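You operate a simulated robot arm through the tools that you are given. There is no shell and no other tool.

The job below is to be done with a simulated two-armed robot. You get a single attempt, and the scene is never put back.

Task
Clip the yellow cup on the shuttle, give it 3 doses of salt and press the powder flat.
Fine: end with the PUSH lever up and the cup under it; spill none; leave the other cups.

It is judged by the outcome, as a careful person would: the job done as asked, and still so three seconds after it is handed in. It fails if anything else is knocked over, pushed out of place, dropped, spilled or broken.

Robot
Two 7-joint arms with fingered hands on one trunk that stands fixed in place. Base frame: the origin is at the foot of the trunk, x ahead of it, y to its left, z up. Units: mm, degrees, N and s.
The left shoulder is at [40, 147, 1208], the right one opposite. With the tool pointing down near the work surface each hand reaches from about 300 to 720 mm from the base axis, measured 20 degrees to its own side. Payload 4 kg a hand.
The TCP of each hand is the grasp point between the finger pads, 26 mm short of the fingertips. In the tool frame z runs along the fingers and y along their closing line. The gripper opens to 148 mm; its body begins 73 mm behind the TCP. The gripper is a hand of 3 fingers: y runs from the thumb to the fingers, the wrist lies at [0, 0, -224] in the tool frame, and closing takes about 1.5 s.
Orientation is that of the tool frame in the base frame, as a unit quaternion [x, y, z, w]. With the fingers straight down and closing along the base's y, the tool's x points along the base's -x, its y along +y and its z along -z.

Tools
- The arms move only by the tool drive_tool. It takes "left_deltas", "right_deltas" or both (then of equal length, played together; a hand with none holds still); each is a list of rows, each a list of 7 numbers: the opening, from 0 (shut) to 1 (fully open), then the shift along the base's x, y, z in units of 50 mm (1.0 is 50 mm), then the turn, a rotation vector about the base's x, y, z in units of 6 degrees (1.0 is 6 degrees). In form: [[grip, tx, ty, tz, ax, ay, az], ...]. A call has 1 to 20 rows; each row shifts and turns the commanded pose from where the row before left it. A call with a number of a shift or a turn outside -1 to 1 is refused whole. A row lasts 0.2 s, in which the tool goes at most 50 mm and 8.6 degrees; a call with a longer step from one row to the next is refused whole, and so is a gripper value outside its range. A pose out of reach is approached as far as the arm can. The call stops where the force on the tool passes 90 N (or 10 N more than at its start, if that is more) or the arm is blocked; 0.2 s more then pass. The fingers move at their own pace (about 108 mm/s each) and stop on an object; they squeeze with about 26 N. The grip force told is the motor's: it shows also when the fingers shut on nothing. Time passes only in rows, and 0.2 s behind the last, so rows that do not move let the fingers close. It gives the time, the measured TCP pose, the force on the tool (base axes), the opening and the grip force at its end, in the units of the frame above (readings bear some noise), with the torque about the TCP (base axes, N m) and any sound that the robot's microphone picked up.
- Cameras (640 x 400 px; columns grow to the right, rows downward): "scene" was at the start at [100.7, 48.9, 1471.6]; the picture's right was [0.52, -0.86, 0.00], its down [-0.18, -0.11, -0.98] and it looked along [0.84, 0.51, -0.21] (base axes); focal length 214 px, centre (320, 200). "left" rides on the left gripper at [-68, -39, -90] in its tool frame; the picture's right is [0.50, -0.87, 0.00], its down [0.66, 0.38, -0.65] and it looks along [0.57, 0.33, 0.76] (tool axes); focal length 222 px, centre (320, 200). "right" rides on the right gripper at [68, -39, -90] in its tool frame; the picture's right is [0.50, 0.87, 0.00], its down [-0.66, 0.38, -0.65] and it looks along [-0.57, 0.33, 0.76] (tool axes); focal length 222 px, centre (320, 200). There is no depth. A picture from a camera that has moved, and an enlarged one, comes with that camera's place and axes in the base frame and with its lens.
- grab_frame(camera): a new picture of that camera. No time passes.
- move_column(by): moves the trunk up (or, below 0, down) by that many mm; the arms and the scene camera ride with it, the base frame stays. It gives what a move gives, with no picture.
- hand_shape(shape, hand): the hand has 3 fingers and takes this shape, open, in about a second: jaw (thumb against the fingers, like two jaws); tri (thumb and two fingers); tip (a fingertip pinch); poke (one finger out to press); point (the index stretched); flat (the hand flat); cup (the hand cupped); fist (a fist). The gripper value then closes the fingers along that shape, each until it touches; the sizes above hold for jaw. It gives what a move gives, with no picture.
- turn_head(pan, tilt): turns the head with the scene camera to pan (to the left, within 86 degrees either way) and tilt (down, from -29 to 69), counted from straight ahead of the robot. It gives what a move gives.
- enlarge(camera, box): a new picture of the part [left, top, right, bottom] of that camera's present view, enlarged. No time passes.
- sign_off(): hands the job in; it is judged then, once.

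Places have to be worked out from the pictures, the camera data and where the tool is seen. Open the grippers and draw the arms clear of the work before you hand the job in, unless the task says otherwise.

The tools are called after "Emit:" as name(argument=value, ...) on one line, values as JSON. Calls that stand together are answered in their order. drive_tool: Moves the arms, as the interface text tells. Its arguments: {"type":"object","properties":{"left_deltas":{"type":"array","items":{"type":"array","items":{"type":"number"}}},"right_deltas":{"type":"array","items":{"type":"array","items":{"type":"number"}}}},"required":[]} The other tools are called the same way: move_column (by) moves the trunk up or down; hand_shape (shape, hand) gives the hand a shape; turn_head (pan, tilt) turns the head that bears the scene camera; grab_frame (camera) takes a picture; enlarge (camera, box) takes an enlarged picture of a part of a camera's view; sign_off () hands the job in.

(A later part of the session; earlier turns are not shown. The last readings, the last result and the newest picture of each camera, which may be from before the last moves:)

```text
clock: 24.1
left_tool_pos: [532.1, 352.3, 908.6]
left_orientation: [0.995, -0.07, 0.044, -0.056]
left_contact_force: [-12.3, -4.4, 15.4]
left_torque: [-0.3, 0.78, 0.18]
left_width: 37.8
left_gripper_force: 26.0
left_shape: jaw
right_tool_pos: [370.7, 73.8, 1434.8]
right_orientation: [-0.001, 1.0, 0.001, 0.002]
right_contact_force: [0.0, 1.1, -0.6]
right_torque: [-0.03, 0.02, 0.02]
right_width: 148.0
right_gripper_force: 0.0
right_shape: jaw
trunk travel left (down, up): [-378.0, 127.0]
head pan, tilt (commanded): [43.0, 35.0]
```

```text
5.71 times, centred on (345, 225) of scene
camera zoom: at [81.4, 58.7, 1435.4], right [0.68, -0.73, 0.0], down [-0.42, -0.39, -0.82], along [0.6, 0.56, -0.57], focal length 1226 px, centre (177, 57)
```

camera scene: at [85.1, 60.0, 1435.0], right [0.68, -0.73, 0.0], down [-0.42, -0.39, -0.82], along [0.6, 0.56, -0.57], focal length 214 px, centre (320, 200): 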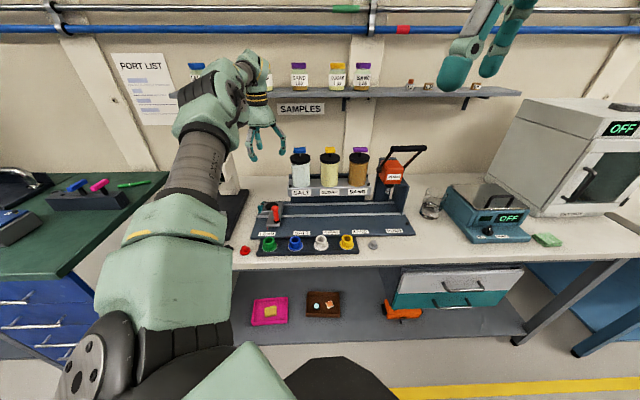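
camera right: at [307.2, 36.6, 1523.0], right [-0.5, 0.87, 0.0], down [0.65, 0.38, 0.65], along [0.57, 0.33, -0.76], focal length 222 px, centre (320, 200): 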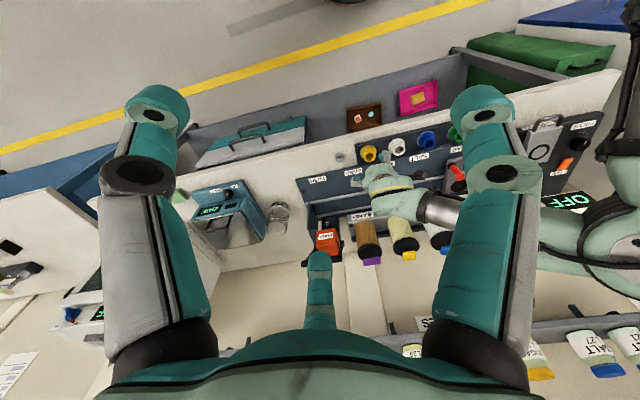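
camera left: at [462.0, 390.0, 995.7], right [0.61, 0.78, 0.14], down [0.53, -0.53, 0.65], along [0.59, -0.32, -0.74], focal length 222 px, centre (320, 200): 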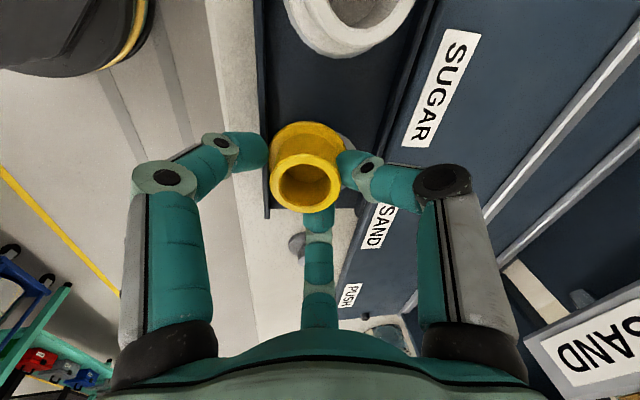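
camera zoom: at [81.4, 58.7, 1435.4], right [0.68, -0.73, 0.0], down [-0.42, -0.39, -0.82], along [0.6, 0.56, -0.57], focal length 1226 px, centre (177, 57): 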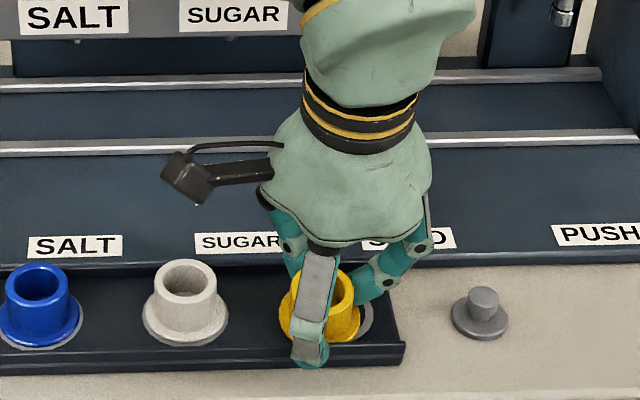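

The cup is gripped but it was dragged about 13 mm: the sideways force along the front finger's direction shows that finger is caught on the outside of the tray's front lip. I open again gently and re-examine before regripping a little higher.

Emit:
drive_tool(left_deltas=[[0.3, 0, 0, 0, 0, 0, 0], [0.4, 0, 0, 0, 0, 0, 0], [0.5, 0, 0, 0, 0, 0, 0], [0.5, 0, 0, 0, 0, 0, 0], [0.5, 0, 0, 0, 0, 0, 0]])

Emit:
grab_frame(camera="left")

Emit:
enlarge(camera="scene", box=[300, 190, 390, 260])

```text
clock: 25.3
left_tool_pos: [533.6, 352.5, 905.7]
left_orientation: [0.995, -0.069, 0.043, -0.056]
left_contact_force: [-0.7, -1.2, 2.3]
left_torque: [-0.05, 0.04, 0.03]
left_width: 74.2
left_gripper_force: 0.1
left_shape: jaw
right_tool_pos: [375.1, 74.4, 1432.0]
right_orientation: [0.0, 1.0, 0.001, 0.0]
right_contact_force: [1.0, -0.7, 0.2]
right_torque: [0.02, 0.0, 0.02]
right_width: 147.8
right_gripper_force: 0.1
right_shape: jaw
trunk travel left (down, up): [-378.0, 127.0]
head pan, tilt (commanded): [43.0, 35.0]
```

```text
taken
camera left: at [464.9, 391.3, 993.4], right [0.61, 0.78, 0.14], down [0.54, -0.53, 0.65], along [0.58, -0.32, -0.74], focal length 222 px, centre (320, 200)
```

left: 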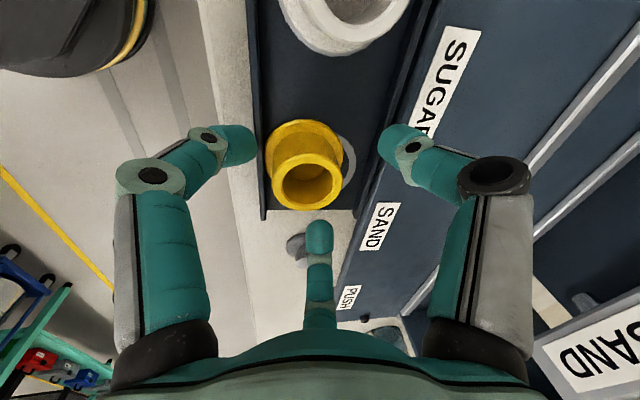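

```text
5.71 times, centred on (345, 225) of scene
camera zoom: at [85.6, 60.4, 1435.0], right [0.68, -0.73, 0.0], down [-0.42, -0.39, -0.82], along [0.6, 0.56, -0.57], focal length 1226 px, centre (177, 57)
```

zoom: 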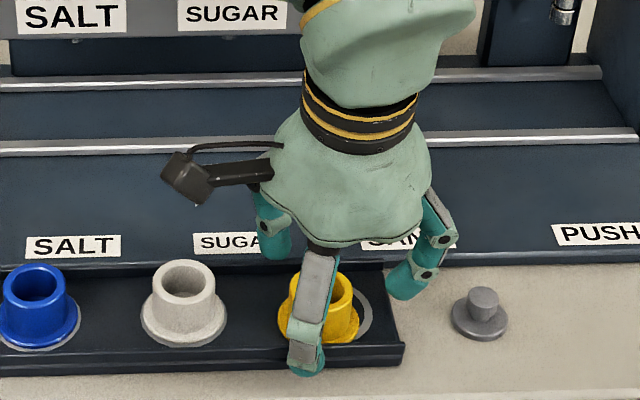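

The cup still stands upright in the tray, now at about (525.7, 352.2) against the front lip. I'll raise, turn the hand by −37° so no finger points over the front lip, and shift slightly to the back so that closing nudges the cup off the lip.

Emit:
drive_tool(left_deltas=[[0.5, 0, 0, 0.5, 0, 0, 0], [0.5, 0, 0, 0.5, 0, 0, 0], [0.37, -0.025, 0.006, 0, 0, 0, -0.881], [0.37, -0.025, 0.006, 0, 0, 0, -0.881], [0.37, -0.024, 0.006, 0, 0, 0, -0.881], [0.37, -0.024, 0.006, 0, 0, 0, -0.881], [0.37, -0.024, 0.006, 0, 0, 0, -0.881], [0.37, -0.024, 0.005, 0, 0, 0, -0.881], [0.37, -0.024, 0.005, 0, 0, 0, -0.881], [0.37, 0, 0, 0, 0, 0, 0], [0.37, 0, 0, 0, 0, 0, 0]])

Emit:
grab_frame(camera="left")

Emit:
enlarge(camera="scene", box=[300, 190, 390, 260])

```text
clock: 27.7
left_tool_pos: [526.9, 355.8, 954.0]
left_orientation: [0.922, -0.382, 0.058, -0.039]
left_contact_force: [-0.4, -1.1, -0.1]
left_torque: [0.0, -0.02, -0.01]
left_width: 55.2
left_gripper_force: 0.1
left_shape: jaw
right_tool_pos: [374.1, 75.7, 1431.8]
right_orientation: [0.0, 1.0, 0.001, 0.0]
right_contact_force: [0.5, 0.2, -0.4]
right_torque: [-0.02, 0.0, 0.01]
right_width: 148.1
right_gripper_force: 0.0
right_shape: jaw
trunk travel left (down, up): [-378.0, 127.0]
head pan, tilt (commanded): [43.0, 35.0]
```

```text
taken
camera left: at [493.8, 428.2, 1041.8], right [0.96, 0.26, 0.14], down [0.11, -0.75, 0.65], along [0.27, -0.61, -0.74], focal length 222 px, centre (320, 200)
```

left: 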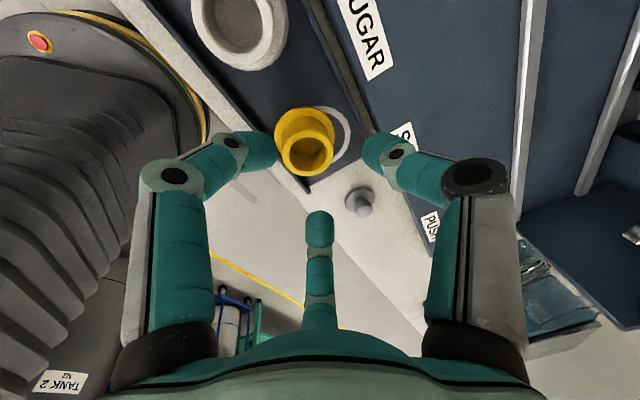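

```text
5.71 times, centred on (345, 225) of scene
camera zoom: at [85.5, 60.6, 1435.0], right [0.68, -0.73, 0.0], down [-0.42, -0.39, -0.82], along [0.6, 0.56, -0.57], focal length 1226 px, centre (177, 57)
```

zoom: 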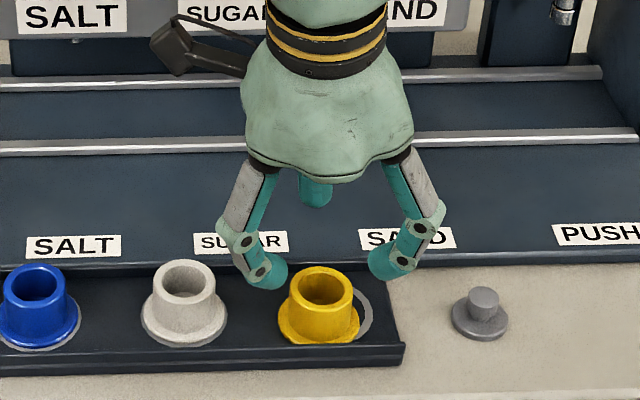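

The hand now has one finger at the back and two flanking the front. I zoom to verify centring before descending.

Emit:
enlarge(camera="left", box=[230, 80, 400, 220])

```text
2.86 times, centred on (315, 150) of left
camera zoom: at [493.8, 428.2, 1041.8], right [0.96, 0.26, 0.14], down [0.11, -0.75, 0.65], along [0.27, -0.61, -0.74], focal length 635 px, centre (334, 343)
```

zoom: 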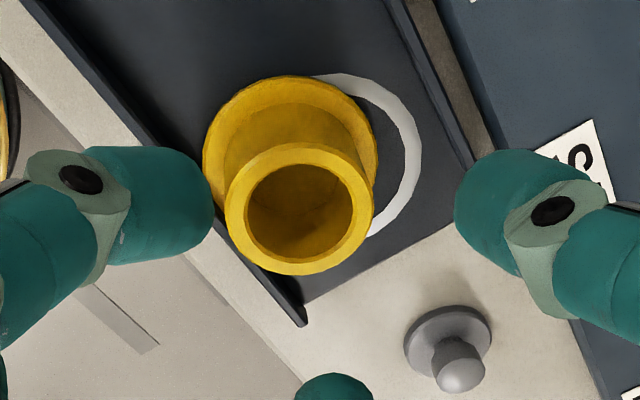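

Cup centre (525.7, 352.7) confirmed, with the hand 4 mm to the back as intended. I descend to TCP ≈ 906.

Emit:
drive_tool(left_deltas=[[0.37, 0, 0, -0.31, 0, 0, 0], [0.37, 0, 0, -0.31, 0, 0, 0], [0.37, 0, 0, -0.3, 0, 0, 0], [0.37, 0, 0, 0, 0, 0, 0], [0.37, 0, 0, 0, 0, 0, 0]])

Emit:
grab_frame(camera="left")

Emit:
enlarge(camera="scene", box=[300, 190, 390, 260])

```text
clock: 28.9
left_tool_pos: [525.3, 355.9, 908.8]
left_orientation: [0.922, -0.382, 0.058, -0.039]
left_contact_force: [-0.7, -0.3, -0.4]
left_torque: [0.0, -0.03, -0.03]
left_width: 54.7
left_gripper_force: 0.0
left_shape: jaw
right_tool_pos: [374.3, 76.1, 1432.5]
right_orientation: [0.0, 1.0, 0.001, 0.0]
right_contact_force: [0.4, 1.0, 0.0]
right_torque: [0.01, 0.03, -0.01]
right_width: 147.9
right_gripper_force: 0.2
right_shape: jaw
trunk travel left (down, up): [-378.0, 127.0]
head pan, tilt (commanded): [43.0, 35.0]
```

```text
taken
camera left: at [493.9, 428.1, 995.9], right [0.96, 0.26, 0.14], down [0.11, -0.75, 0.65], along [0.27, -0.61, -0.74], focal length 222 px, centre (320, 200)
```

left: 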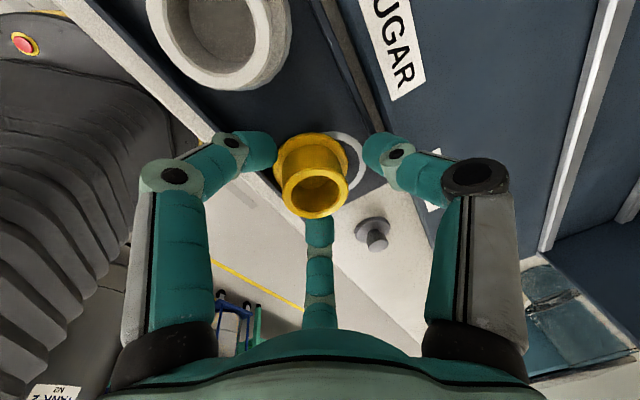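

```text
5.71 times, centred on (345, 225) of scene
camera zoom: at [85.4, 60.6, 1435.0], right [0.68, -0.73, 0.0], down [-0.42, -0.39, -0.82], along [0.6, 0.56, -0.57], focal length 1226 px, centre (177, 57)
```

zoom: 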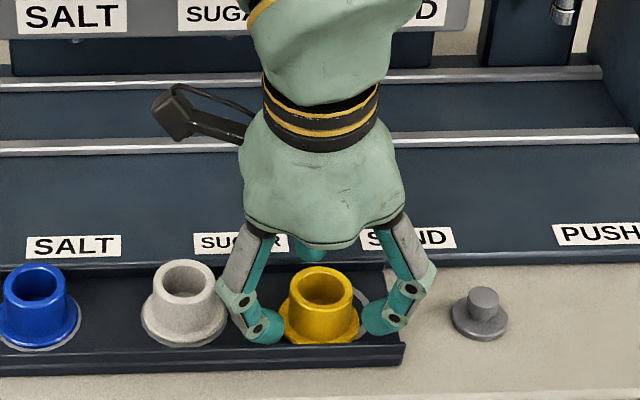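

No contact forces and both front fingertips are inside the tray beside the cup. I close.

Emit:
drive_tool(left_deltas=[[0.3, 0, 0, 0, 0, 0, 0], [0.25, 0, 0, 0, 0, 0, 0], [0.2, 0, 0, 0, 0, 0, 0], [0.1, 0, 0, 0, 0, 0, 0], [0, 0, 0, 0, 0, 0, 0], [0, 0, 0, 0, 0, 0, 0], [0, 0, 0, 0, 0, 0, 0]])

Emit:
grab_frame(camera="left")

Emit:
enlarge(camera="scene", box=[300, 190, 390, 260])

```text
clock: 30.5
left_tool_pos: [525.5, 356.3, 909.3]
left_orientation: [0.922, -0.381, 0.057, -0.038]
left_contact_force: [1.0, 0.1, -0.1]
left_torque: [0.01, -0.02, -0.01]
left_width: 28.8
left_gripper_force: 25.9
left_shape: jaw
right_tool_pos: [374.4, 75.6, 1433.3]
right_orientation: [0.0, 1.0, 0.001, 0.0]
right_contact_force: [-0.1, -0.6, 0.2]
right_torque: [0.01, 0.01, 0.03]
right_width: 148.1
right_gripper_force: 0.1
right_shape: jaw
trunk travel left (down, up): [-378.0, 127.0]
head pan, tilt (commanded): [43.0, 35.0]
```

```text
taken
camera left: at [493.9, 428.1, 996.0], right [0.96, 0.26, 0.14], down [0.11, -0.75, 0.65], along [0.27, -0.61, -0.74], focal length 222 px, centre (320, 200)
```

left: 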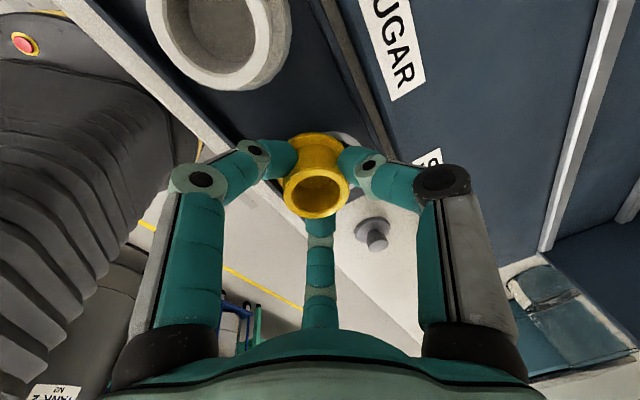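

```text
5.71 times, centred on (345, 225) of scene
camera zoom: at [85.5, 60.6, 1435.0], right [0.68, -0.73, 0.0], down [-0.42, -0.39, -0.82], along [0.6, 0.56, -0.57], focal length 1226 px, centre (177, 57)
```

zoom: 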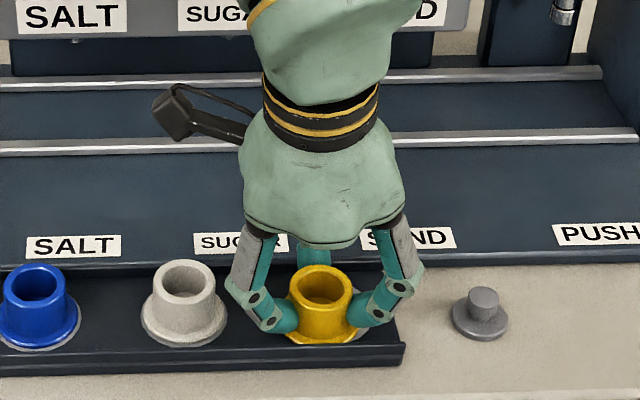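

Clean three-finger grip with 26 N and no side load. I lift the cup about 60 mm and check it.

Emit:
drive_tool(left_deltas=[[0, 0, 0, 0.2, 0, 0, 0], [0, 0, 0, 0.4, 0, 0, 0], [0, 0, 0, 0.6, 0, 0, 0], [0, 0, 0, 0, 0, 0, 0], [0, 0, 0, 0, 0, 0, 0]])

Emit:
grab_frame(camera="left")

Emit:
enlarge(camera="scene", box=[300, 170, 390, 260])

```text
clock: 31.7
left_tool_pos: [527.4, 355.7, 970.5]
left_orientation: [0.922, -0.381, 0.057, -0.038]
left_contact_force: [0.6, -0.2, 0.4]
left_torque: [0.04, 0.04, 0.01]
left_width: 28.9
left_gripper_force: 26.1
left_shape: jaw
right_tool_pos: [374.4, 76.0, 1432.3]
right_orientation: [0.0, 1.0, 0.001, 0.0]
right_contact_force: [-0.4, -0.5, 0.3]
right_torque: [-0.02, 0.01, -0.03]
right_width: 148.0
right_gripper_force: 0.0
right_shape: jaw
trunk travel left (down, up): [-378.0, 127.0]
head pan, tilt (commanded): [43.0, 35.0]
```

```text
taken
camera left: at [495.4, 427.4, 1058.0], right [0.96, 0.26, 0.14], down [0.11, -0.75, 0.65], along [0.27, -0.61, -0.74], focal length 222 px, centre (320, 200)
```

left: 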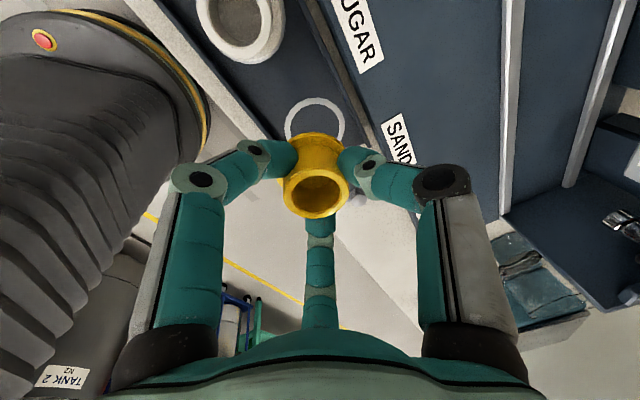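

```text
4.44 times, centred on (345, 215) of scene
camera zoom: at [85.8, 60.8, 1435.0], right [0.68, -0.73, 0.0], down [-0.42, -0.39, -0.82], along [0.6, 0.56, -0.57], focal length 953 px, centre (209, 133)
```

zoom: 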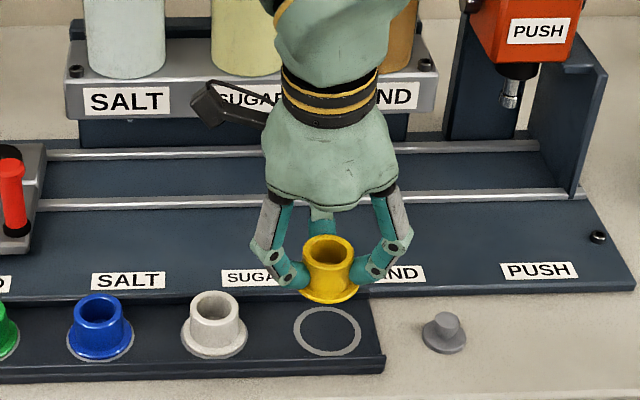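

The yellow cup is lifted cleanly and upright, and the others are untouched. I carry it up and around in front of the post, turning back +37°, to a waypoint at about (430, 560, 1040).

Emit:
drive_tool(left_deltas=[[0, 0, 0, 0.6, 0, 0, 0], [0, -0.28, 0.5886, 0.1353, 0, 0, 0.881], [0, -0.28, 0.5886, 0.1353, 0, 0, 0.881], [0, -0.28, 0.5886, 0.1353, 0, 0, 0.881], [0, -0.28, 0.5886, 0.1353, 0, 0, 0.881], [0, -0.28, 0.5886, 0.1353, 0, 0, 0.881], [0, -0.28, 0.5886, 0.1353, 0, 0, 0.881], [0, -0.28, 0.5886, 0.0, 0, 0, 0.881], [0, 0, 0, 0, 0, 0, 0], [0, 0, 0, 0, 0, 0, 0]])

Emit:
grab_frame(camera="left")

Emit:
grab_frame(camera="scene")

```text
clock: 33.9
left_tool_pos: [425.2, 559.1, 1038.8]
left_orientation: [0.995, -0.07, 0.042, -0.056]
left_contact_force: [0.7, 0.6, 0.3]
left_torque: [0.01, -0.01, -0.03]
left_width: 28.9
left_gripper_force: 25.7
left_shape: jaw
right_tool_pos: [375.5, 76.2, 1432.1]
right_orientation: [0.0, 1.0, 0.001, 0.0]
right_contact_force: [-0.3, 0.1, 0.1]
right_torque: [-0.04, -0.01, 0.03]
right_width: 147.7
right_gripper_force: 0.0
right_shape: jaw
trunk travel left (down, up): [-378.0, 127.0]
head pan, tilt (commanded): [43.0, 35.0]
```

```text
taken
camera left: at [356.2, 598.2, 1126.2], right [0.61, 0.78, 0.14], down [0.54, -0.53, 0.65], along [0.59, -0.32, -0.74], focal length 222 px, centre (320, 200)
```

left: 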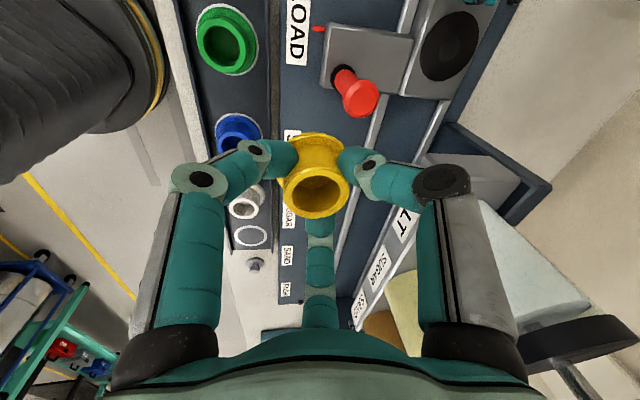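

```text
taken
camera scene: at [85.5, 60.5, 1435.0], right [0.68, -0.73, 0.0], down [-0.42, -0.39, -0.82], along [0.6, 0.56, -0.57], focal length 214 px, centre (320, 200)
```

scene: 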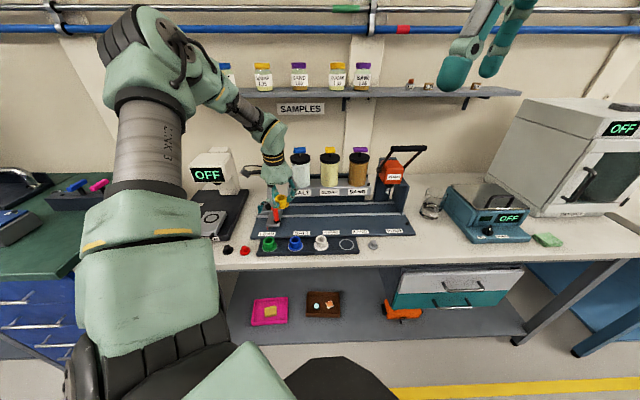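

The cup is secure. The pocket is in the left view at top right; I zoom to remeasure it from here.

Emit:
enlarge(camera="left", box=[380, 0, 520, 100])

Emit:
enlarge(camera="left", box=[260, 110, 380, 230])

```text
4.00 times, centred on (450, 50) of left
camera zoom: at [356.2, 598.2, 1126.2], right [0.61, 0.78, 0.14], down [0.54, -0.53, 0.65], along [0.59, -0.32, -0.74], focal length 888 px, centre (-200, 800)
```

zoom: 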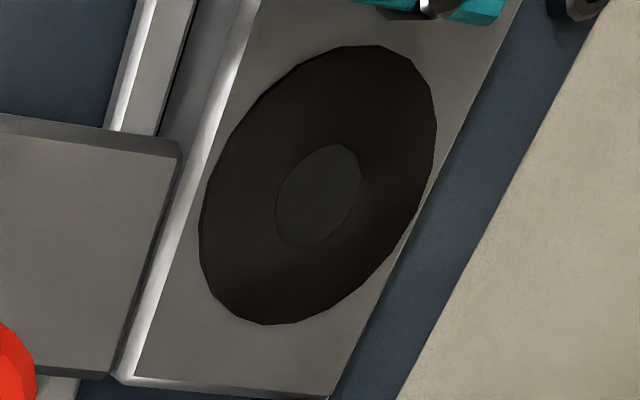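

```text
3.33 times, centred on (320, 170) of left
camera zoom: at [356.2, 598.2, 1126.2], right [0.61, 0.78, 0.14], down [0.54, -0.53, 0.65], along [0.59, -0.32, -0.74], focal length 740 px, centre (320, 300)
```

zoom: 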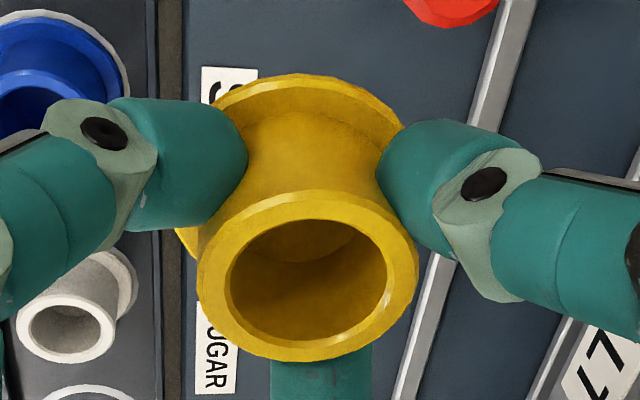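

The pocket reads (473.5, 701, 898), and the held rim is 1.3, −2.1, −10.4 mm off the TCP. I move the cup above the pocket, staying high, then down to TCP z≈1000.

Emit:
drive_tool(left_deltas=[[0, 0.1836, 0.5736, 0, 0, 0, 0], [0, 0.1836, 0.5736, 0, 0, 0, 0], [0, 0.1836, 0.5736, 0, 0, 0, 0], [0, 0.1836, 0.5736, 0, 0, 0, 0], [0, 0.1836, 0.5736, 0, 0, 0, 0], [0, 0, 0, -0.38, 0, 0, 0], [0, 0, 0, -0.38, 0, 0, 0], [0, 0, 0, 0, 0, 0, 0], [0, 0, 0, 0, 0, 0, 0]])

Emit:
grab_frame(camera="left")

Emit:
enlarge(camera="scene", box=[230, 140, 340, 250])

```text
clock: 35.9
left_tool_pos: [471.8, 704.8, 998.4]
left_orientation: [0.995, -0.069, 0.042, -0.055]
left_contact_force: [-0.8, -0.8, -0.6]
left_torque: [0.01, 0.0, -0.02]
left_width: 28.4
left_gripper_force: 26.5
left_shape: jaw
right_tool_pos: [375.5, 76.1, 1432.9]
right_orientation: [0.0, 1.0, 0.001, -0.001]
right_contact_force: [0.2, -0.1, -0.2]
right_torque: [0.0, 0.0, -0.01]
right_width: 147.9
right_gripper_force: 0.1
right_shape: jaw
trunk travel left (down, up): [-378.0, 127.0]
head pan, tilt (commanded): [43.0, 35.0]
```

```text
taken
camera left: at [403.2, 742.8, 1086.3], right [0.61, 0.78, 0.14], down [0.54, -0.53, 0.65], along [0.58, -0.32, -0.74], focal length 222 px, centre (320, 200)
```

left: 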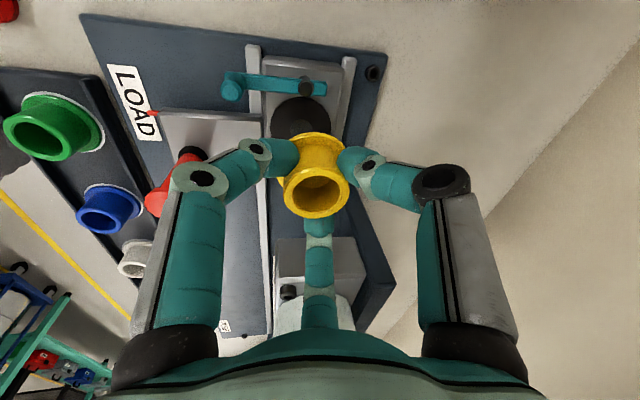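

```text
3.64 times, centred on (285, 195) of scene
camera zoom: at [85.3, 60.6, 1435.0], right [0.68, -0.73, 0.0], down [-0.42, -0.39, -0.82], along [0.6, 0.56, -0.57], focal length 780 px, centre (447, 218)
```

zoom: 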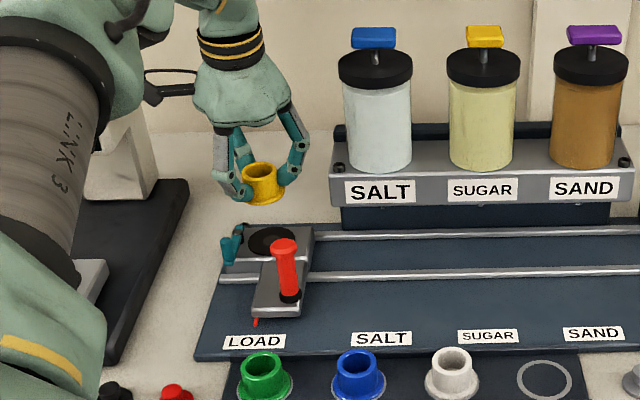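

Good clear view from the scene camera. I zoom in on both views to check the alignment of cup and pocket.

Emit:
enlarge(camera="left", box=[210, 60, 400, 230])

Emit:
enlarge(camera="scene", box=[270, 160, 330, 220])

```text
2.35 times, centred on (305, 145) of left
camera zoom: at [403.2, 742.8, 1086.3], right [0.61, 0.78, 0.14], down [0.54, -0.53, 0.65], along [0.58, -0.32, -0.74], focal length 523 px, centre (355, 329)
```

zoom: 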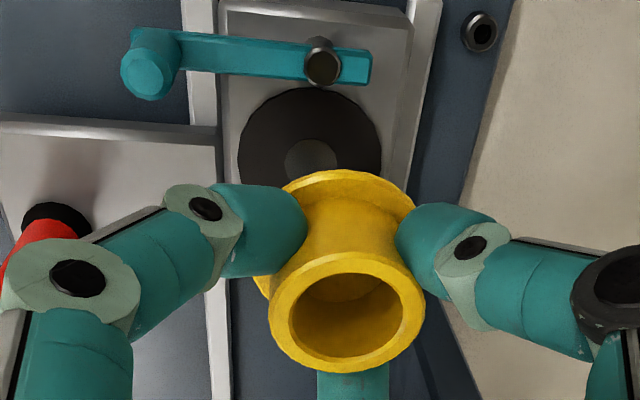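

```text
6.67 times, centred on (300, 190) of scene
camera zoom: at [85.3, 60.6, 1435.0], right [0.68, -0.73, 0.0], down [-0.42, -0.39, -0.82], along [0.6, 0.56, -0.57], focal length 1430 px, centre (453, 267)
```

zoom: 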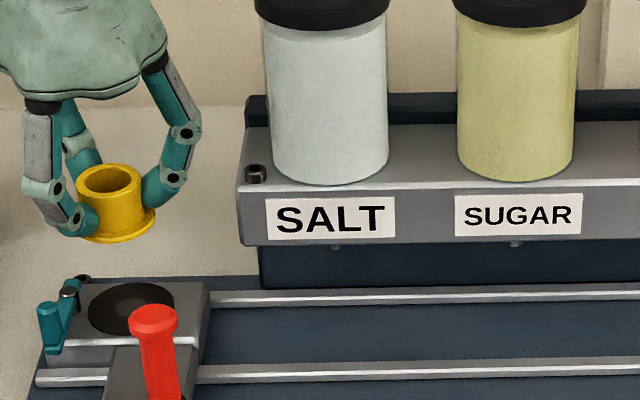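

I enlarge the held cup once more in the scene view to check its uprightness and height.

Emit:
enlarge(camera="scene", box=[268, 180, 313, 215])

```text
11.43 times, centred on (290, 198) of scene
camera zoom: at [85.3, 60.6, 1435.0], right [0.68, -0.73, 0.0], down [-0.42, -0.39, -0.82], along [0.6, 0.56, -0.57], focal length 2451 px, centre (657, 229)
```

zoom: 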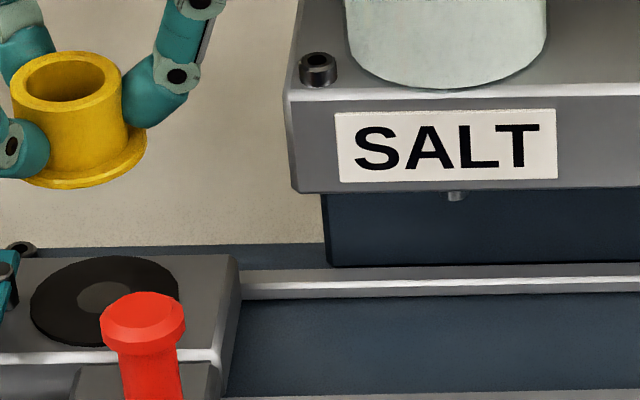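

The cup is upright and about 29 mm tall; it sits within ~2 mm of the pocket axis. I nudge it by about 2 mm and lower to just above the shuttle.

Emit:
drive_tool(left_deltas=[[0, 0, -0.04, -0.25, 0, 0, 0], [0, 0, 0, -0.3, 0, 0, 0], [0, 0, 0, -0.3, 0, 0, 0], [0, 0, 0, -0.15, 0, 0, 0], [0, 0, 0, 0, 0, 0, 0], [0, 0, 0, 0, 0, 0, 0]])

Emit:
enlarge(camera="left", box=[210, 60, 400, 230])

Emit:
enlarge(camera="scene", box=[250, 185, 310, 225])

```text
clock: 37.3
left_tool_pos: [475.0, 702.7, 950.4]
left_orientation: [0.995, -0.068, 0.043, -0.056]
left_contact_force: [0.4, 0.0, 0.0]
left_torque: [-0.03, -0.04, -0.01]
left_width: 28.4
left_gripper_force: 26.2
left_shape: jaw
right_tool_pos: [375.4, 77.3, 1432.5]
right_orientation: [0.0, 1.0, 0.001, 0.0]
right_contact_force: [0.3, 0.2, -0.3]
right_torque: [0.05, 0.02, 0.01]
right_width: 148.0
right_gripper_force: 0.1
right_shape: jaw
trunk travel left (down, up): [-378.0, 127.0]
head pan, tilt (commanded): [43.0, 35.0]
```

```text
2.35 times, centred on (305, 145) of left
camera zoom: at [405.1, 740.8, 1037.9], right [0.61, 0.78, 0.14], down [0.54, -0.53, 0.65], along [0.59, -0.32, -0.74], focal length 523 px, centre (355, 329)
```

zoom: 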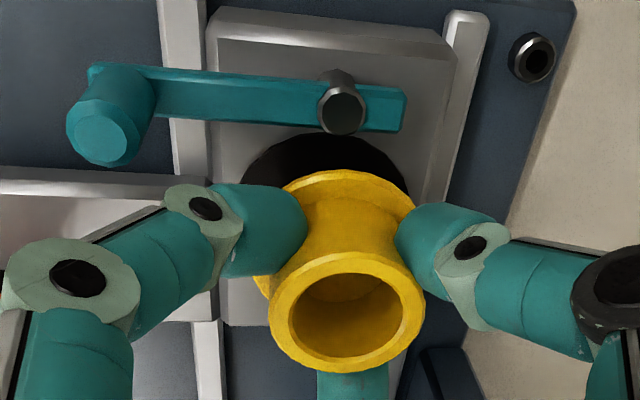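

```text
10.00 times, centred on (280, 205) of scene
camera zoom: at [85.7, 60.9, 1435.0], right [0.68, -0.73, 0.0], down [-0.42, -0.39, -0.82], along [0.6, 0.56, -0.57], focal length 2145 px, centre (720, 150)
```

zoom: 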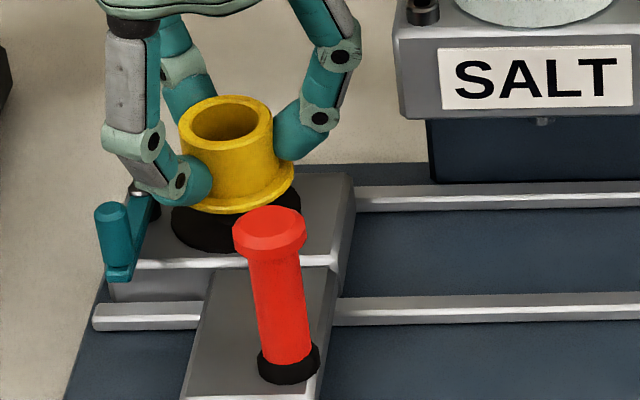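

The flange is ~12–15 mm above the pocket and about 1.5 mm too far back. I correct and lower another 8 mm, then compare outlines again.

Emit:
drive_tool(left_deltas=[[0, -0.028, -0.014, -0.08, 0, 0, 0], [0, 0, 0, -0.08, 0, 0, 0], [0, 0, 0, 0, 0, 0, 0], [0, 0, 0, 0, 0, 0, 0]])

Emit:
enlarge(camera="left", box=[250, 80, 370, 200])

Emit:
enlarge(camera="scene", box=[255, 185, 305, 220])

```text
clock: 38.3
left_tool_pos: [472.0, 702.2, 946.5]
left_orientation: [0.995, -0.069, 0.042, -0.056]
left_contact_force: [0.1, 0.8, -1.1]
left_torque: [0.01, -0.04, 0.02]
left_width: 28.6
left_gripper_force: 26.0
left_shape: jaw
left hand out of reach, approached as far as the arm can: row 2
right_tool_pos: [374.8, 76.5, 1433.4]
right_orientation: [0.0, 1.0, 0.0, 0.0]
right_contact_force: [0.2, 0.1, 0.1]
right_torque: [0.0, -0.06, 0.02]
right_width: 147.9
right_gripper_force: 0.0
right_shape: jaw
trunk travel left (down, up): [-378.0, 127.0]
head pan, tilt (commanded): [43.0, 35.0]
```

```text
3.33 times, centred on (310, 140) of left
camera zoom: at [403.3, 740.9, 1034.9], right [0.61, 0.78, 0.14], down [0.54, -0.53, 0.65], along [0.59, -0.32, -0.74], focal length 740 px, centre (353, 400)
```

zoom: 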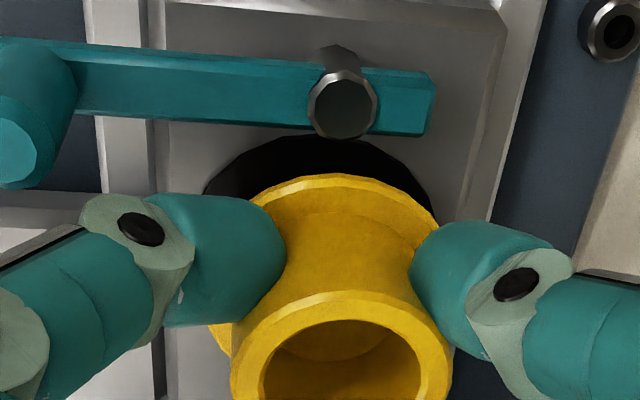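

```text
11.43 times, centred on (280, 202) of scene
camera zoom: at [85.5, 60.9, 1435.0], right [0.68, -0.73, 0.0], down [-0.42, -0.39, -0.82], along [0.6, 0.56, -0.57], focal length 2451 px, centre (777, 171)
```

zoom: 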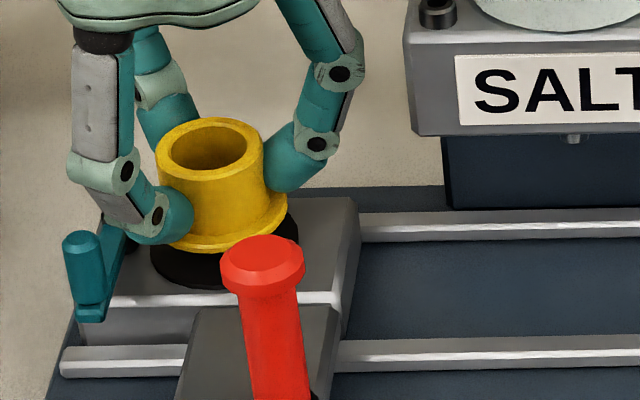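

The arm hit its reach limit at this low wrist height. I'll raise the hand 90 mm straight up, then lower the trunk 80 mm so the shoulder sits lower relative to the wrist.

Emit:
drive_tool(left_deltas=[[0, 0, 0, 0.6, 0, 0, 0], [0, 0, 0, 0.6, 0, 0, 0], [0, 0, 0, 0.6, 0, 0, 0], [0, 0, 0, 0, 0, 0, 0]])

Emit:
move_column(by=-80)

Emit:
grab_frame(camera="scene")

Emit:
grab_frame(camera="left")

```text
clock: 39.3
left_tool_pos: [470.4, 703.2, 1037.0]
left_orientation: [0.995, -0.07, 0.041, -0.056]
left_contact_force: [0.6, -0.1, -0.8]
left_torque: [-0.02, -0.03, 0.01]
left_width: 28.6
left_gripper_force: 25.7
left_shape: jaw
right_tool_pos: [374.4, 75.8, 1433.3]
right_orientation: [0.0, 1.0, 0.001, 0.0]
right_contact_force: [0.4, -0.1, -0.1]
right_torque: [-0.02, -0.04, 0.02]
right_width: 147.7
right_gripper_force: 0.0
right_shape: jaw
trunk travel left (down, up): [-378.0, 127.0]
head pan, tilt (commanded): [43.0, 35.0]
```

```text
clock: 40.4
left_tool_pos: [472.8, 702.9, 958.8]
left_orientation: [0.995, -0.07, 0.042, -0.053]
left_contact_force: [0.2, 1.1, -1.0]
left_torque: [0.0, 0.01, 0.0]
left_width: 28.2
left_gripper_force: 25.9
left_shape: jaw
right_tool_pos: [374.2, 76.0, 1352.6]
right_orientation: [0.0, 1.0, 0.001, 0.001]
right_contact_force: [0.5, -0.2, -0.3]
right_torque: [0.02, 0.01, -0.04]
right_width: 147.8
right_gripper_force: 0.0
right_shape: jaw
trunk travel left (down, up): [-298.0, 207.0]
head pan, tilt (commanded): [43.0, 35.0]
```

```text
taken
camera scene: at [85.5, 60.8, 1355.2], right [0.68, -0.73, 0.0], down [-0.42, -0.39, -0.82], along [0.6, 0.56, -0.57], focal length 214 px, centre (320, 200)
```

scene: 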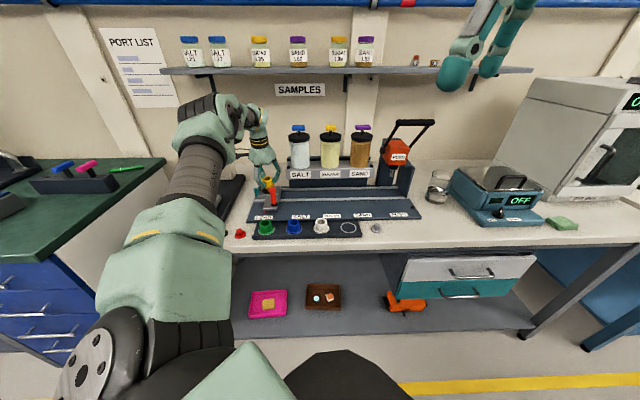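

```text
taken
camera left: at [403.2, 740.7, 1045.1], right [0.61, 0.78, 0.14], down [0.54, -0.53, 0.65], along [0.58, -0.32, -0.74], focal length 222 px, centre (320, 200)
```

left: 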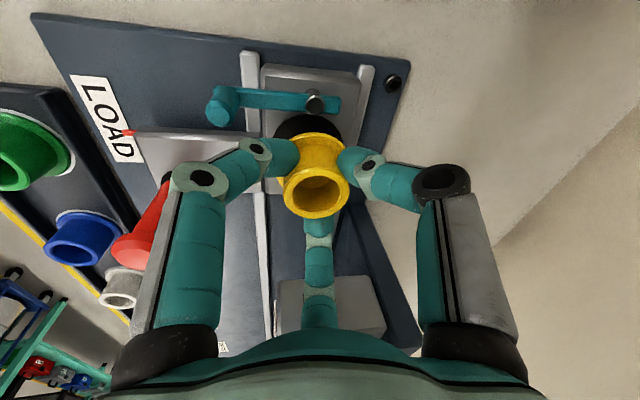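

The trunk is down 80 mm and the cup is still above the pocket (TCP ≈ (473, 702, 957)). I lower 10 mm and recheck alignment.

Emit:
drive_tool(left_deltas=[[0, 0, 0, -0.1, 0, 0, 0], [0, 0, 0, -0.1, 0, 0, 0], [0, 0, 0, 0, 0, 0, 0], [0, 0, 0, 0, 0, 0, 0]])

Emit:
enlarge(camera="left", box=[250, 80, 370, 200])

Emit:
enlarge(camera="scene", box=[240, 165, 290, 200])

```text
clock: 41.4
left_tool_pos: [473.7, 702.9, 947.1]
left_orientation: [0.995, -0.07, 0.043, -0.054]
left_contact_force: [-1.1, -0.2, -0.4]
left_torque: [0.0, -0.01, 0.0]
left_width: 28.5
left_gripper_force: 25.7
left_shape: jaw
right_tool_pos: [374.7, 75.7, 1352.8]
right_orientation: [0.0, 1.0, 0.002, 0.0]
right_contact_force: [-0.1, 0.4, 0.1]
right_torque: [0.01, -0.02, -0.01]
right_width: 147.9
right_gripper_force: 0.1
right_shape: jaw
trunk travel left (down, up): [-298.0, 207.0]
head pan, tilt (commanded): [43.0, 35.0]
```

```text
3.33 times, centred on (310, 140) of left
camera zoom: at [404.2, 740.4, 1035.2], right [0.61, 0.78, 0.14], down [0.54, -0.53, 0.65], along [0.58, -0.32, -0.74], focal length 740 px, centre (353, 400)
```

zoom: 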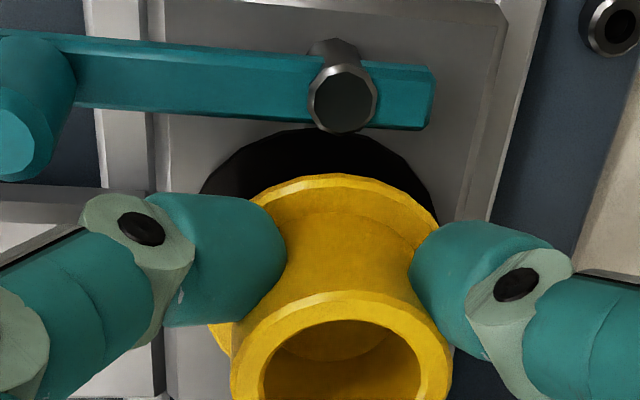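

```text
11.43 times, centred on (265, 182) of scene
camera zoom: at [85.6, 60.9, 1355.2], right [0.68, -0.73, 0.0], down [-0.42, -0.39, -0.82], along [0.6, 0.56, -0.57], focal length 2451 px, centre (949, 400)
```

zoom: 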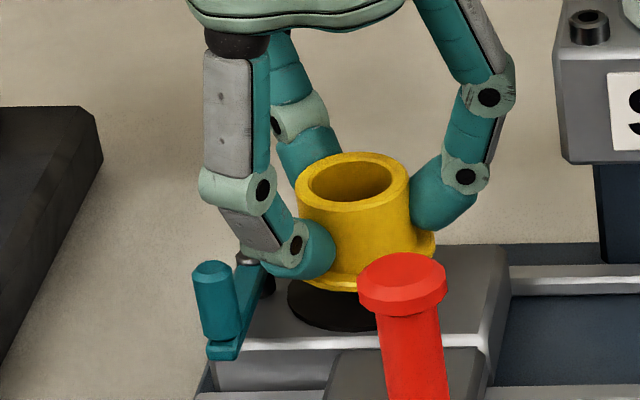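

Comparing flange and pocket outlines: aligned along the rail, but the flange sits ~3.5 mm too far back (the cup hangs with a slight tilt), about 12 mm above the pocket. I shift 3.5 mm toward the front and lower 7 mm.

Emit:
drive_tool(left_deltas=[[0, -0.05, -0.05, -0.07, 0, 0, 0], [0, 0, 0, -0.07, 0, 0, 0], [0, 0, 0, 0, 0, 0, 0], [0, 0, 0, 0, 0, 0, 0]])

Emit:
enlarge(camera="left", box=[250, 80, 370, 200])

Emit:
enlarge(camera="scene", box=[240, 165, 290, 200])

```text
clock: 42.4
left_tool_pos: [470.2, 698.9, 941.1]
left_orientation: [0.995, -0.069, 0.043, -0.055]
left_contact_force: [-0.4, -0.4, -1.1]
left_torque: [-0.02, -0.03, 0.02]
left_width: 28.4
left_gripper_force: 25.9
left_shape: jaw
right_tool_pos: [374.8, 76.4, 1352.6]
right_orientation: [0.0, 1.0, 0.0, 0.0]
right_contact_force: [0.0, 0.9, 0.0]
right_torque: [-0.01, -0.01, 0.02]
right_width: 147.7
right_gripper_force: 0.1
right_shape: jaw
trunk travel left (down, up): [-298.0, 207.0]
head pan, tilt (commanded): [43.0, 35.0]
```

```text
3.33 times, centred on (310, 140) of left
camera zoom: at [401.2, 737.3, 1028.6], right [0.61, 0.78, 0.14], down [0.54, -0.53, 0.65], along [0.58, -0.32, -0.74], focal length 740 px, centre (353, 400)
```

zoom: 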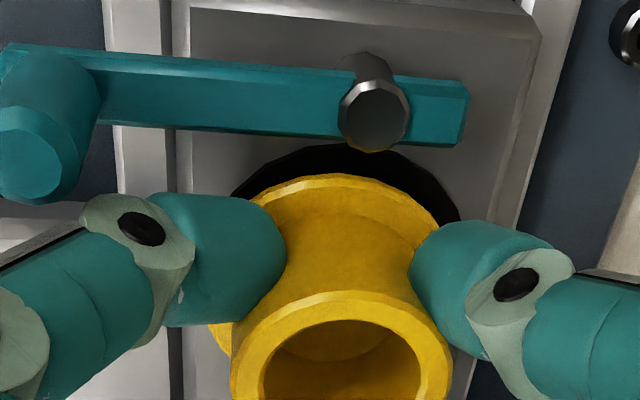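

```text
11.43 times, centred on (265, 182) of scene
camera zoom: at [85.4, 60.8, 1355.3], right [0.68, -0.73, 0.0], down [-0.42, -0.39, -0.82], along [0.6, 0.56, -0.57], focal length 2451 px, centre (949, 400)
```

zoom: 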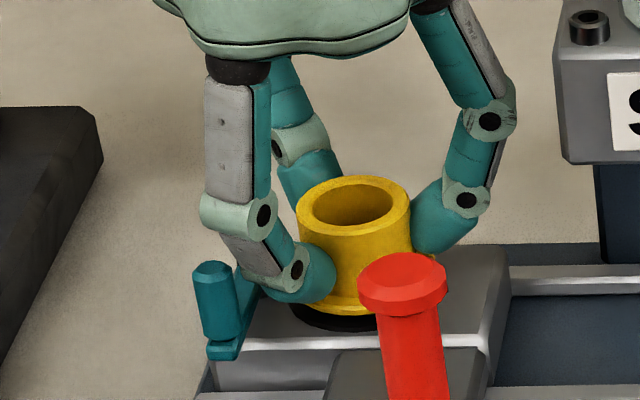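

Outlines are now concentric within about a millimetre, with ~6 mm to go. I lower in small steps, watching for contact.

Emit:
drive_tool(left_deltas=[[0, 0.008, -0.008, -0.05, 0, 0, 0], [0, 0, 0, -0.05, 0, 0, 0], [0, 0, 0, 0, 0, 0, 0], [0, 0, 0, 0, 0, 0, 0]])

Emit:
enlarge(camera="left", box=[250, 80, 370, 200])

Emit:
enlarge(camera="scene", box=[240, 165, 290, 200])

```text
clock: 43.4
left_tool_pos: [471.2, 700.5, 937.4]
left_orientation: [0.995, -0.069, 0.042, -0.056]
left_contact_force: [2.3, 3.6, 1.2]
left_torque: [0.07, -0.03, 0.02]
left_width: 28.6
left_gripper_force: 26.2
left_shape: jaw
right_tool_pos: [375.5, 75.6, 1353.3]
right_orientation: [0.0, 1.0, 0.0, 0.0]
right_contact_force: [0.0, 0.1, 0.1]
right_torque: [0.03, -0.01, 0.02]
right_width: 148.2
right_gripper_force: 0.0
right_shape: jaw
trunk travel left (down, up): [-298.0, 207.0]
head pan, tilt (commanded): [43.0, 35.0]
```

```text
3.33 times, centred on (310, 140) of left
camera zoom: at [401.7, 738.2, 1023.9], right [0.61, 0.78, 0.14], down [0.54, -0.53, 0.65], along [0.58, -0.32, -0.74], focal length 740 px, centre (353, 400)
```

zoom: 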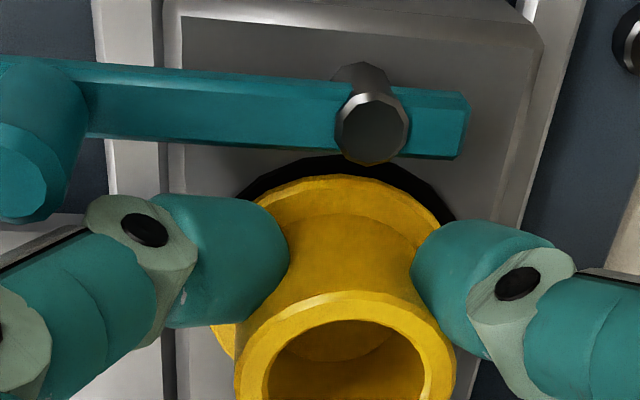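

```text
11.43 times, centred on (265, 182) of scene
camera zoom: at [85.8, 61.1, 1355.2], right [0.68, -0.73, 0.0], down [-0.42, -0.39, -0.82], along [0.6, 0.56, -0.57], focal length 2451 px, centre (949, 400)
```

zoom: 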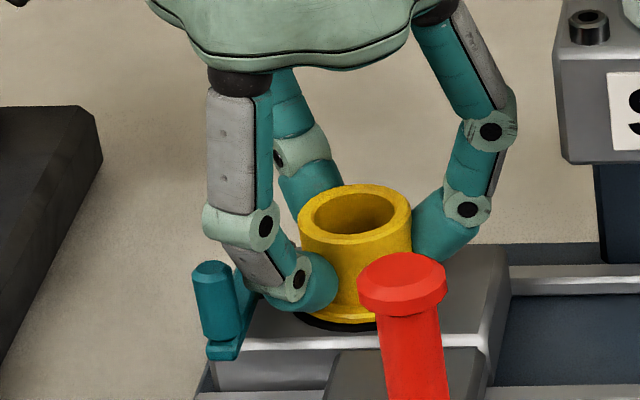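

A light 4 N sideways contact shows the flange's front edge has entered the pocket and touches its wall. I ease down another 3 mm.

Emit:
drive_tool(left_deltas=[[0, 0.01, 0.01, -0.03, 0, 0, 0], [0, 0, 0, -0.03, 0, 0, 0], [0, 0, 0, 0, 0, 0, 0], [0, 0, 0, 0, 0, 0, 0]])

Emit:
enlarge(camera="left", box=[250, 80, 370, 200])

Emit:
enlarge(camera="scene", box=[240, 165, 290, 200])

```text
clock: 44.4
left_tool_pos: [470.7, 699.8, 935.2]
left_orientation: [0.995, -0.071, 0.043, -0.056]
left_contact_force: [2.2, 3.6, 11.8]
left_torque: [0.03, -0.09, 0.0]
left_width: 29.2
left_gripper_force: 26.7
left_shape: jaw
right_tool_pos: [373.2, 75.1, 1353.3]
right_orientation: [-0.001, 1.0, 0.0, 0.001]
right_contact_force: [0.0, -0.2, 0.6]
right_torque: [0.01, 0.0, 0.0]
right_width: 147.7
right_gripper_force: 0.0
right_shape: jaw
trunk travel left (down, up): [-298.0, 207.0]
head pan, tilt (commanded): [43.0, 35.0]
```

```text
3.33 times, centred on (310, 140) of left
camera zoom: at [401.6, 737.5, 1022.1], right [0.61, 0.78, 0.14], down [0.53, -0.54, 0.65], along [0.59, -0.32, -0.74], focal length 740 px, centre (353, 400)
```

zoom: 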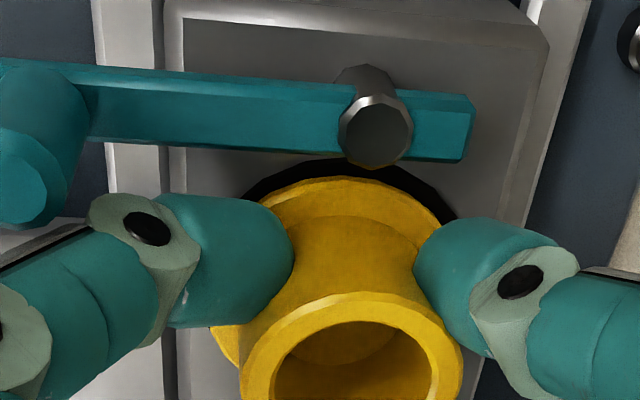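

```text
11.43 times, centred on (265, 182) of scene
camera zoom: at [84.6, 59.6, 1355.4], right [0.68, -0.73, 0.0], down [-0.42, -0.39, -0.82], along [0.6, 0.56, -0.57], focal length 2451 px, centre (949, 400)
```

zoom: 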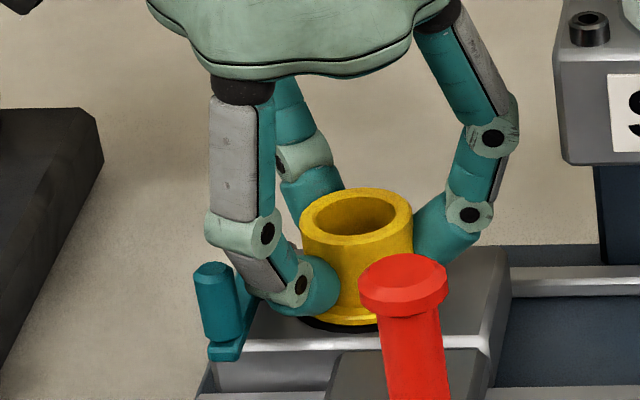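

Vertical contact of 12 N now: the cup rests in the pocket. I open the fingers slightly to release it.

Emit:
drive_tool(left_deltas=[[0.22, 0, 0, 0, 0, 0, 0], [0.24, 0, 0, 0, 0, 0, 0], [0.27, 0, 0, 0, 0, 0, 0], [0.3, 0, 0, 0, 0, 0, 0], [0.3, 0, 0, 0, 0, 0, 0]])

Emit:
enlarge(camera="left", box=[250, 80, 370, 220])

Emit:
enlarge(camera="scene", box=[240, 165, 290, 200])

```text
clock: 45.6
left_tool_pos: [469.8, 699.8, 932.6]
left_orientation: [0.995, -0.069, 0.042, -0.056]
left_contact_force: [1.5, 0.1, 1.0]
left_torque: [0.01, 0.03, 0.0]
left_width: 43.4
left_gripper_force: 0.0
left_shape: jaw
right_tool_pos: [373.1, 76.7, 1353.5]
right_orientation: [0.0, 1.0, 0.001, 0.0]
right_contact_force: [-0.2, -0.5, 1.0]
right_torque: [-0.02, 0.0, -0.01]
right_width: 148.0
right_gripper_force: 0.1
right_shape: jaw
trunk travel left (down, up): [-298.0, 207.0]
head pan, tilt (commanded): [43.0, 35.0]
```

```text
2.86 times, centred on (310, 150) of left
camera zoom: at [401.5, 738.0, 1020.4], right [0.61, 0.78, 0.14], down [0.54, -0.53, 0.65], along [0.58, -0.32, -0.74], focal length 635 px, centre (349, 343)
```

zoom: 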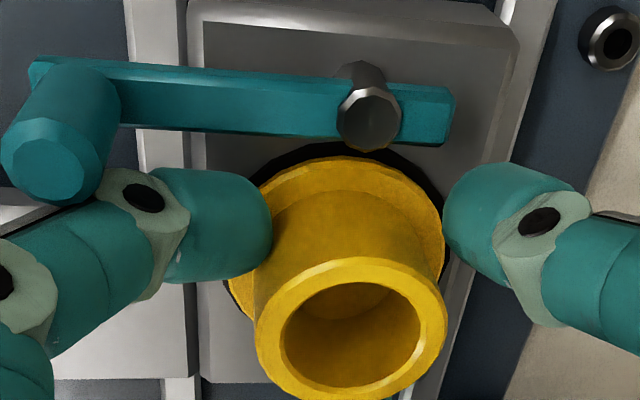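

```text
11.43 times, centred on (265, 182) of scene
camera zoom: at [85.3, 60.4, 1355.3], right [0.68, -0.73, 0.0], down [-0.42, -0.39, -0.82], along [0.6, 0.56, -0.57], focal length 2451 px, centre (949, 400)
```

zoom: 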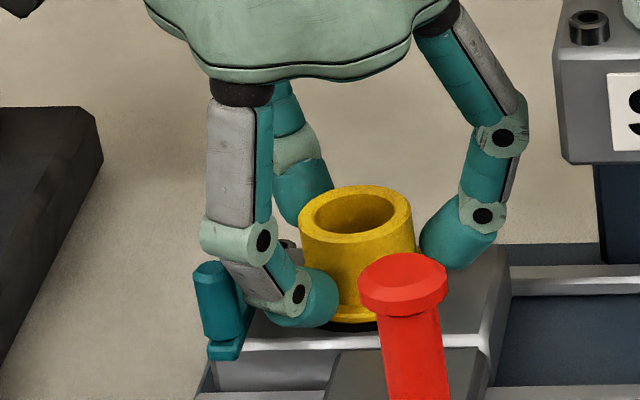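

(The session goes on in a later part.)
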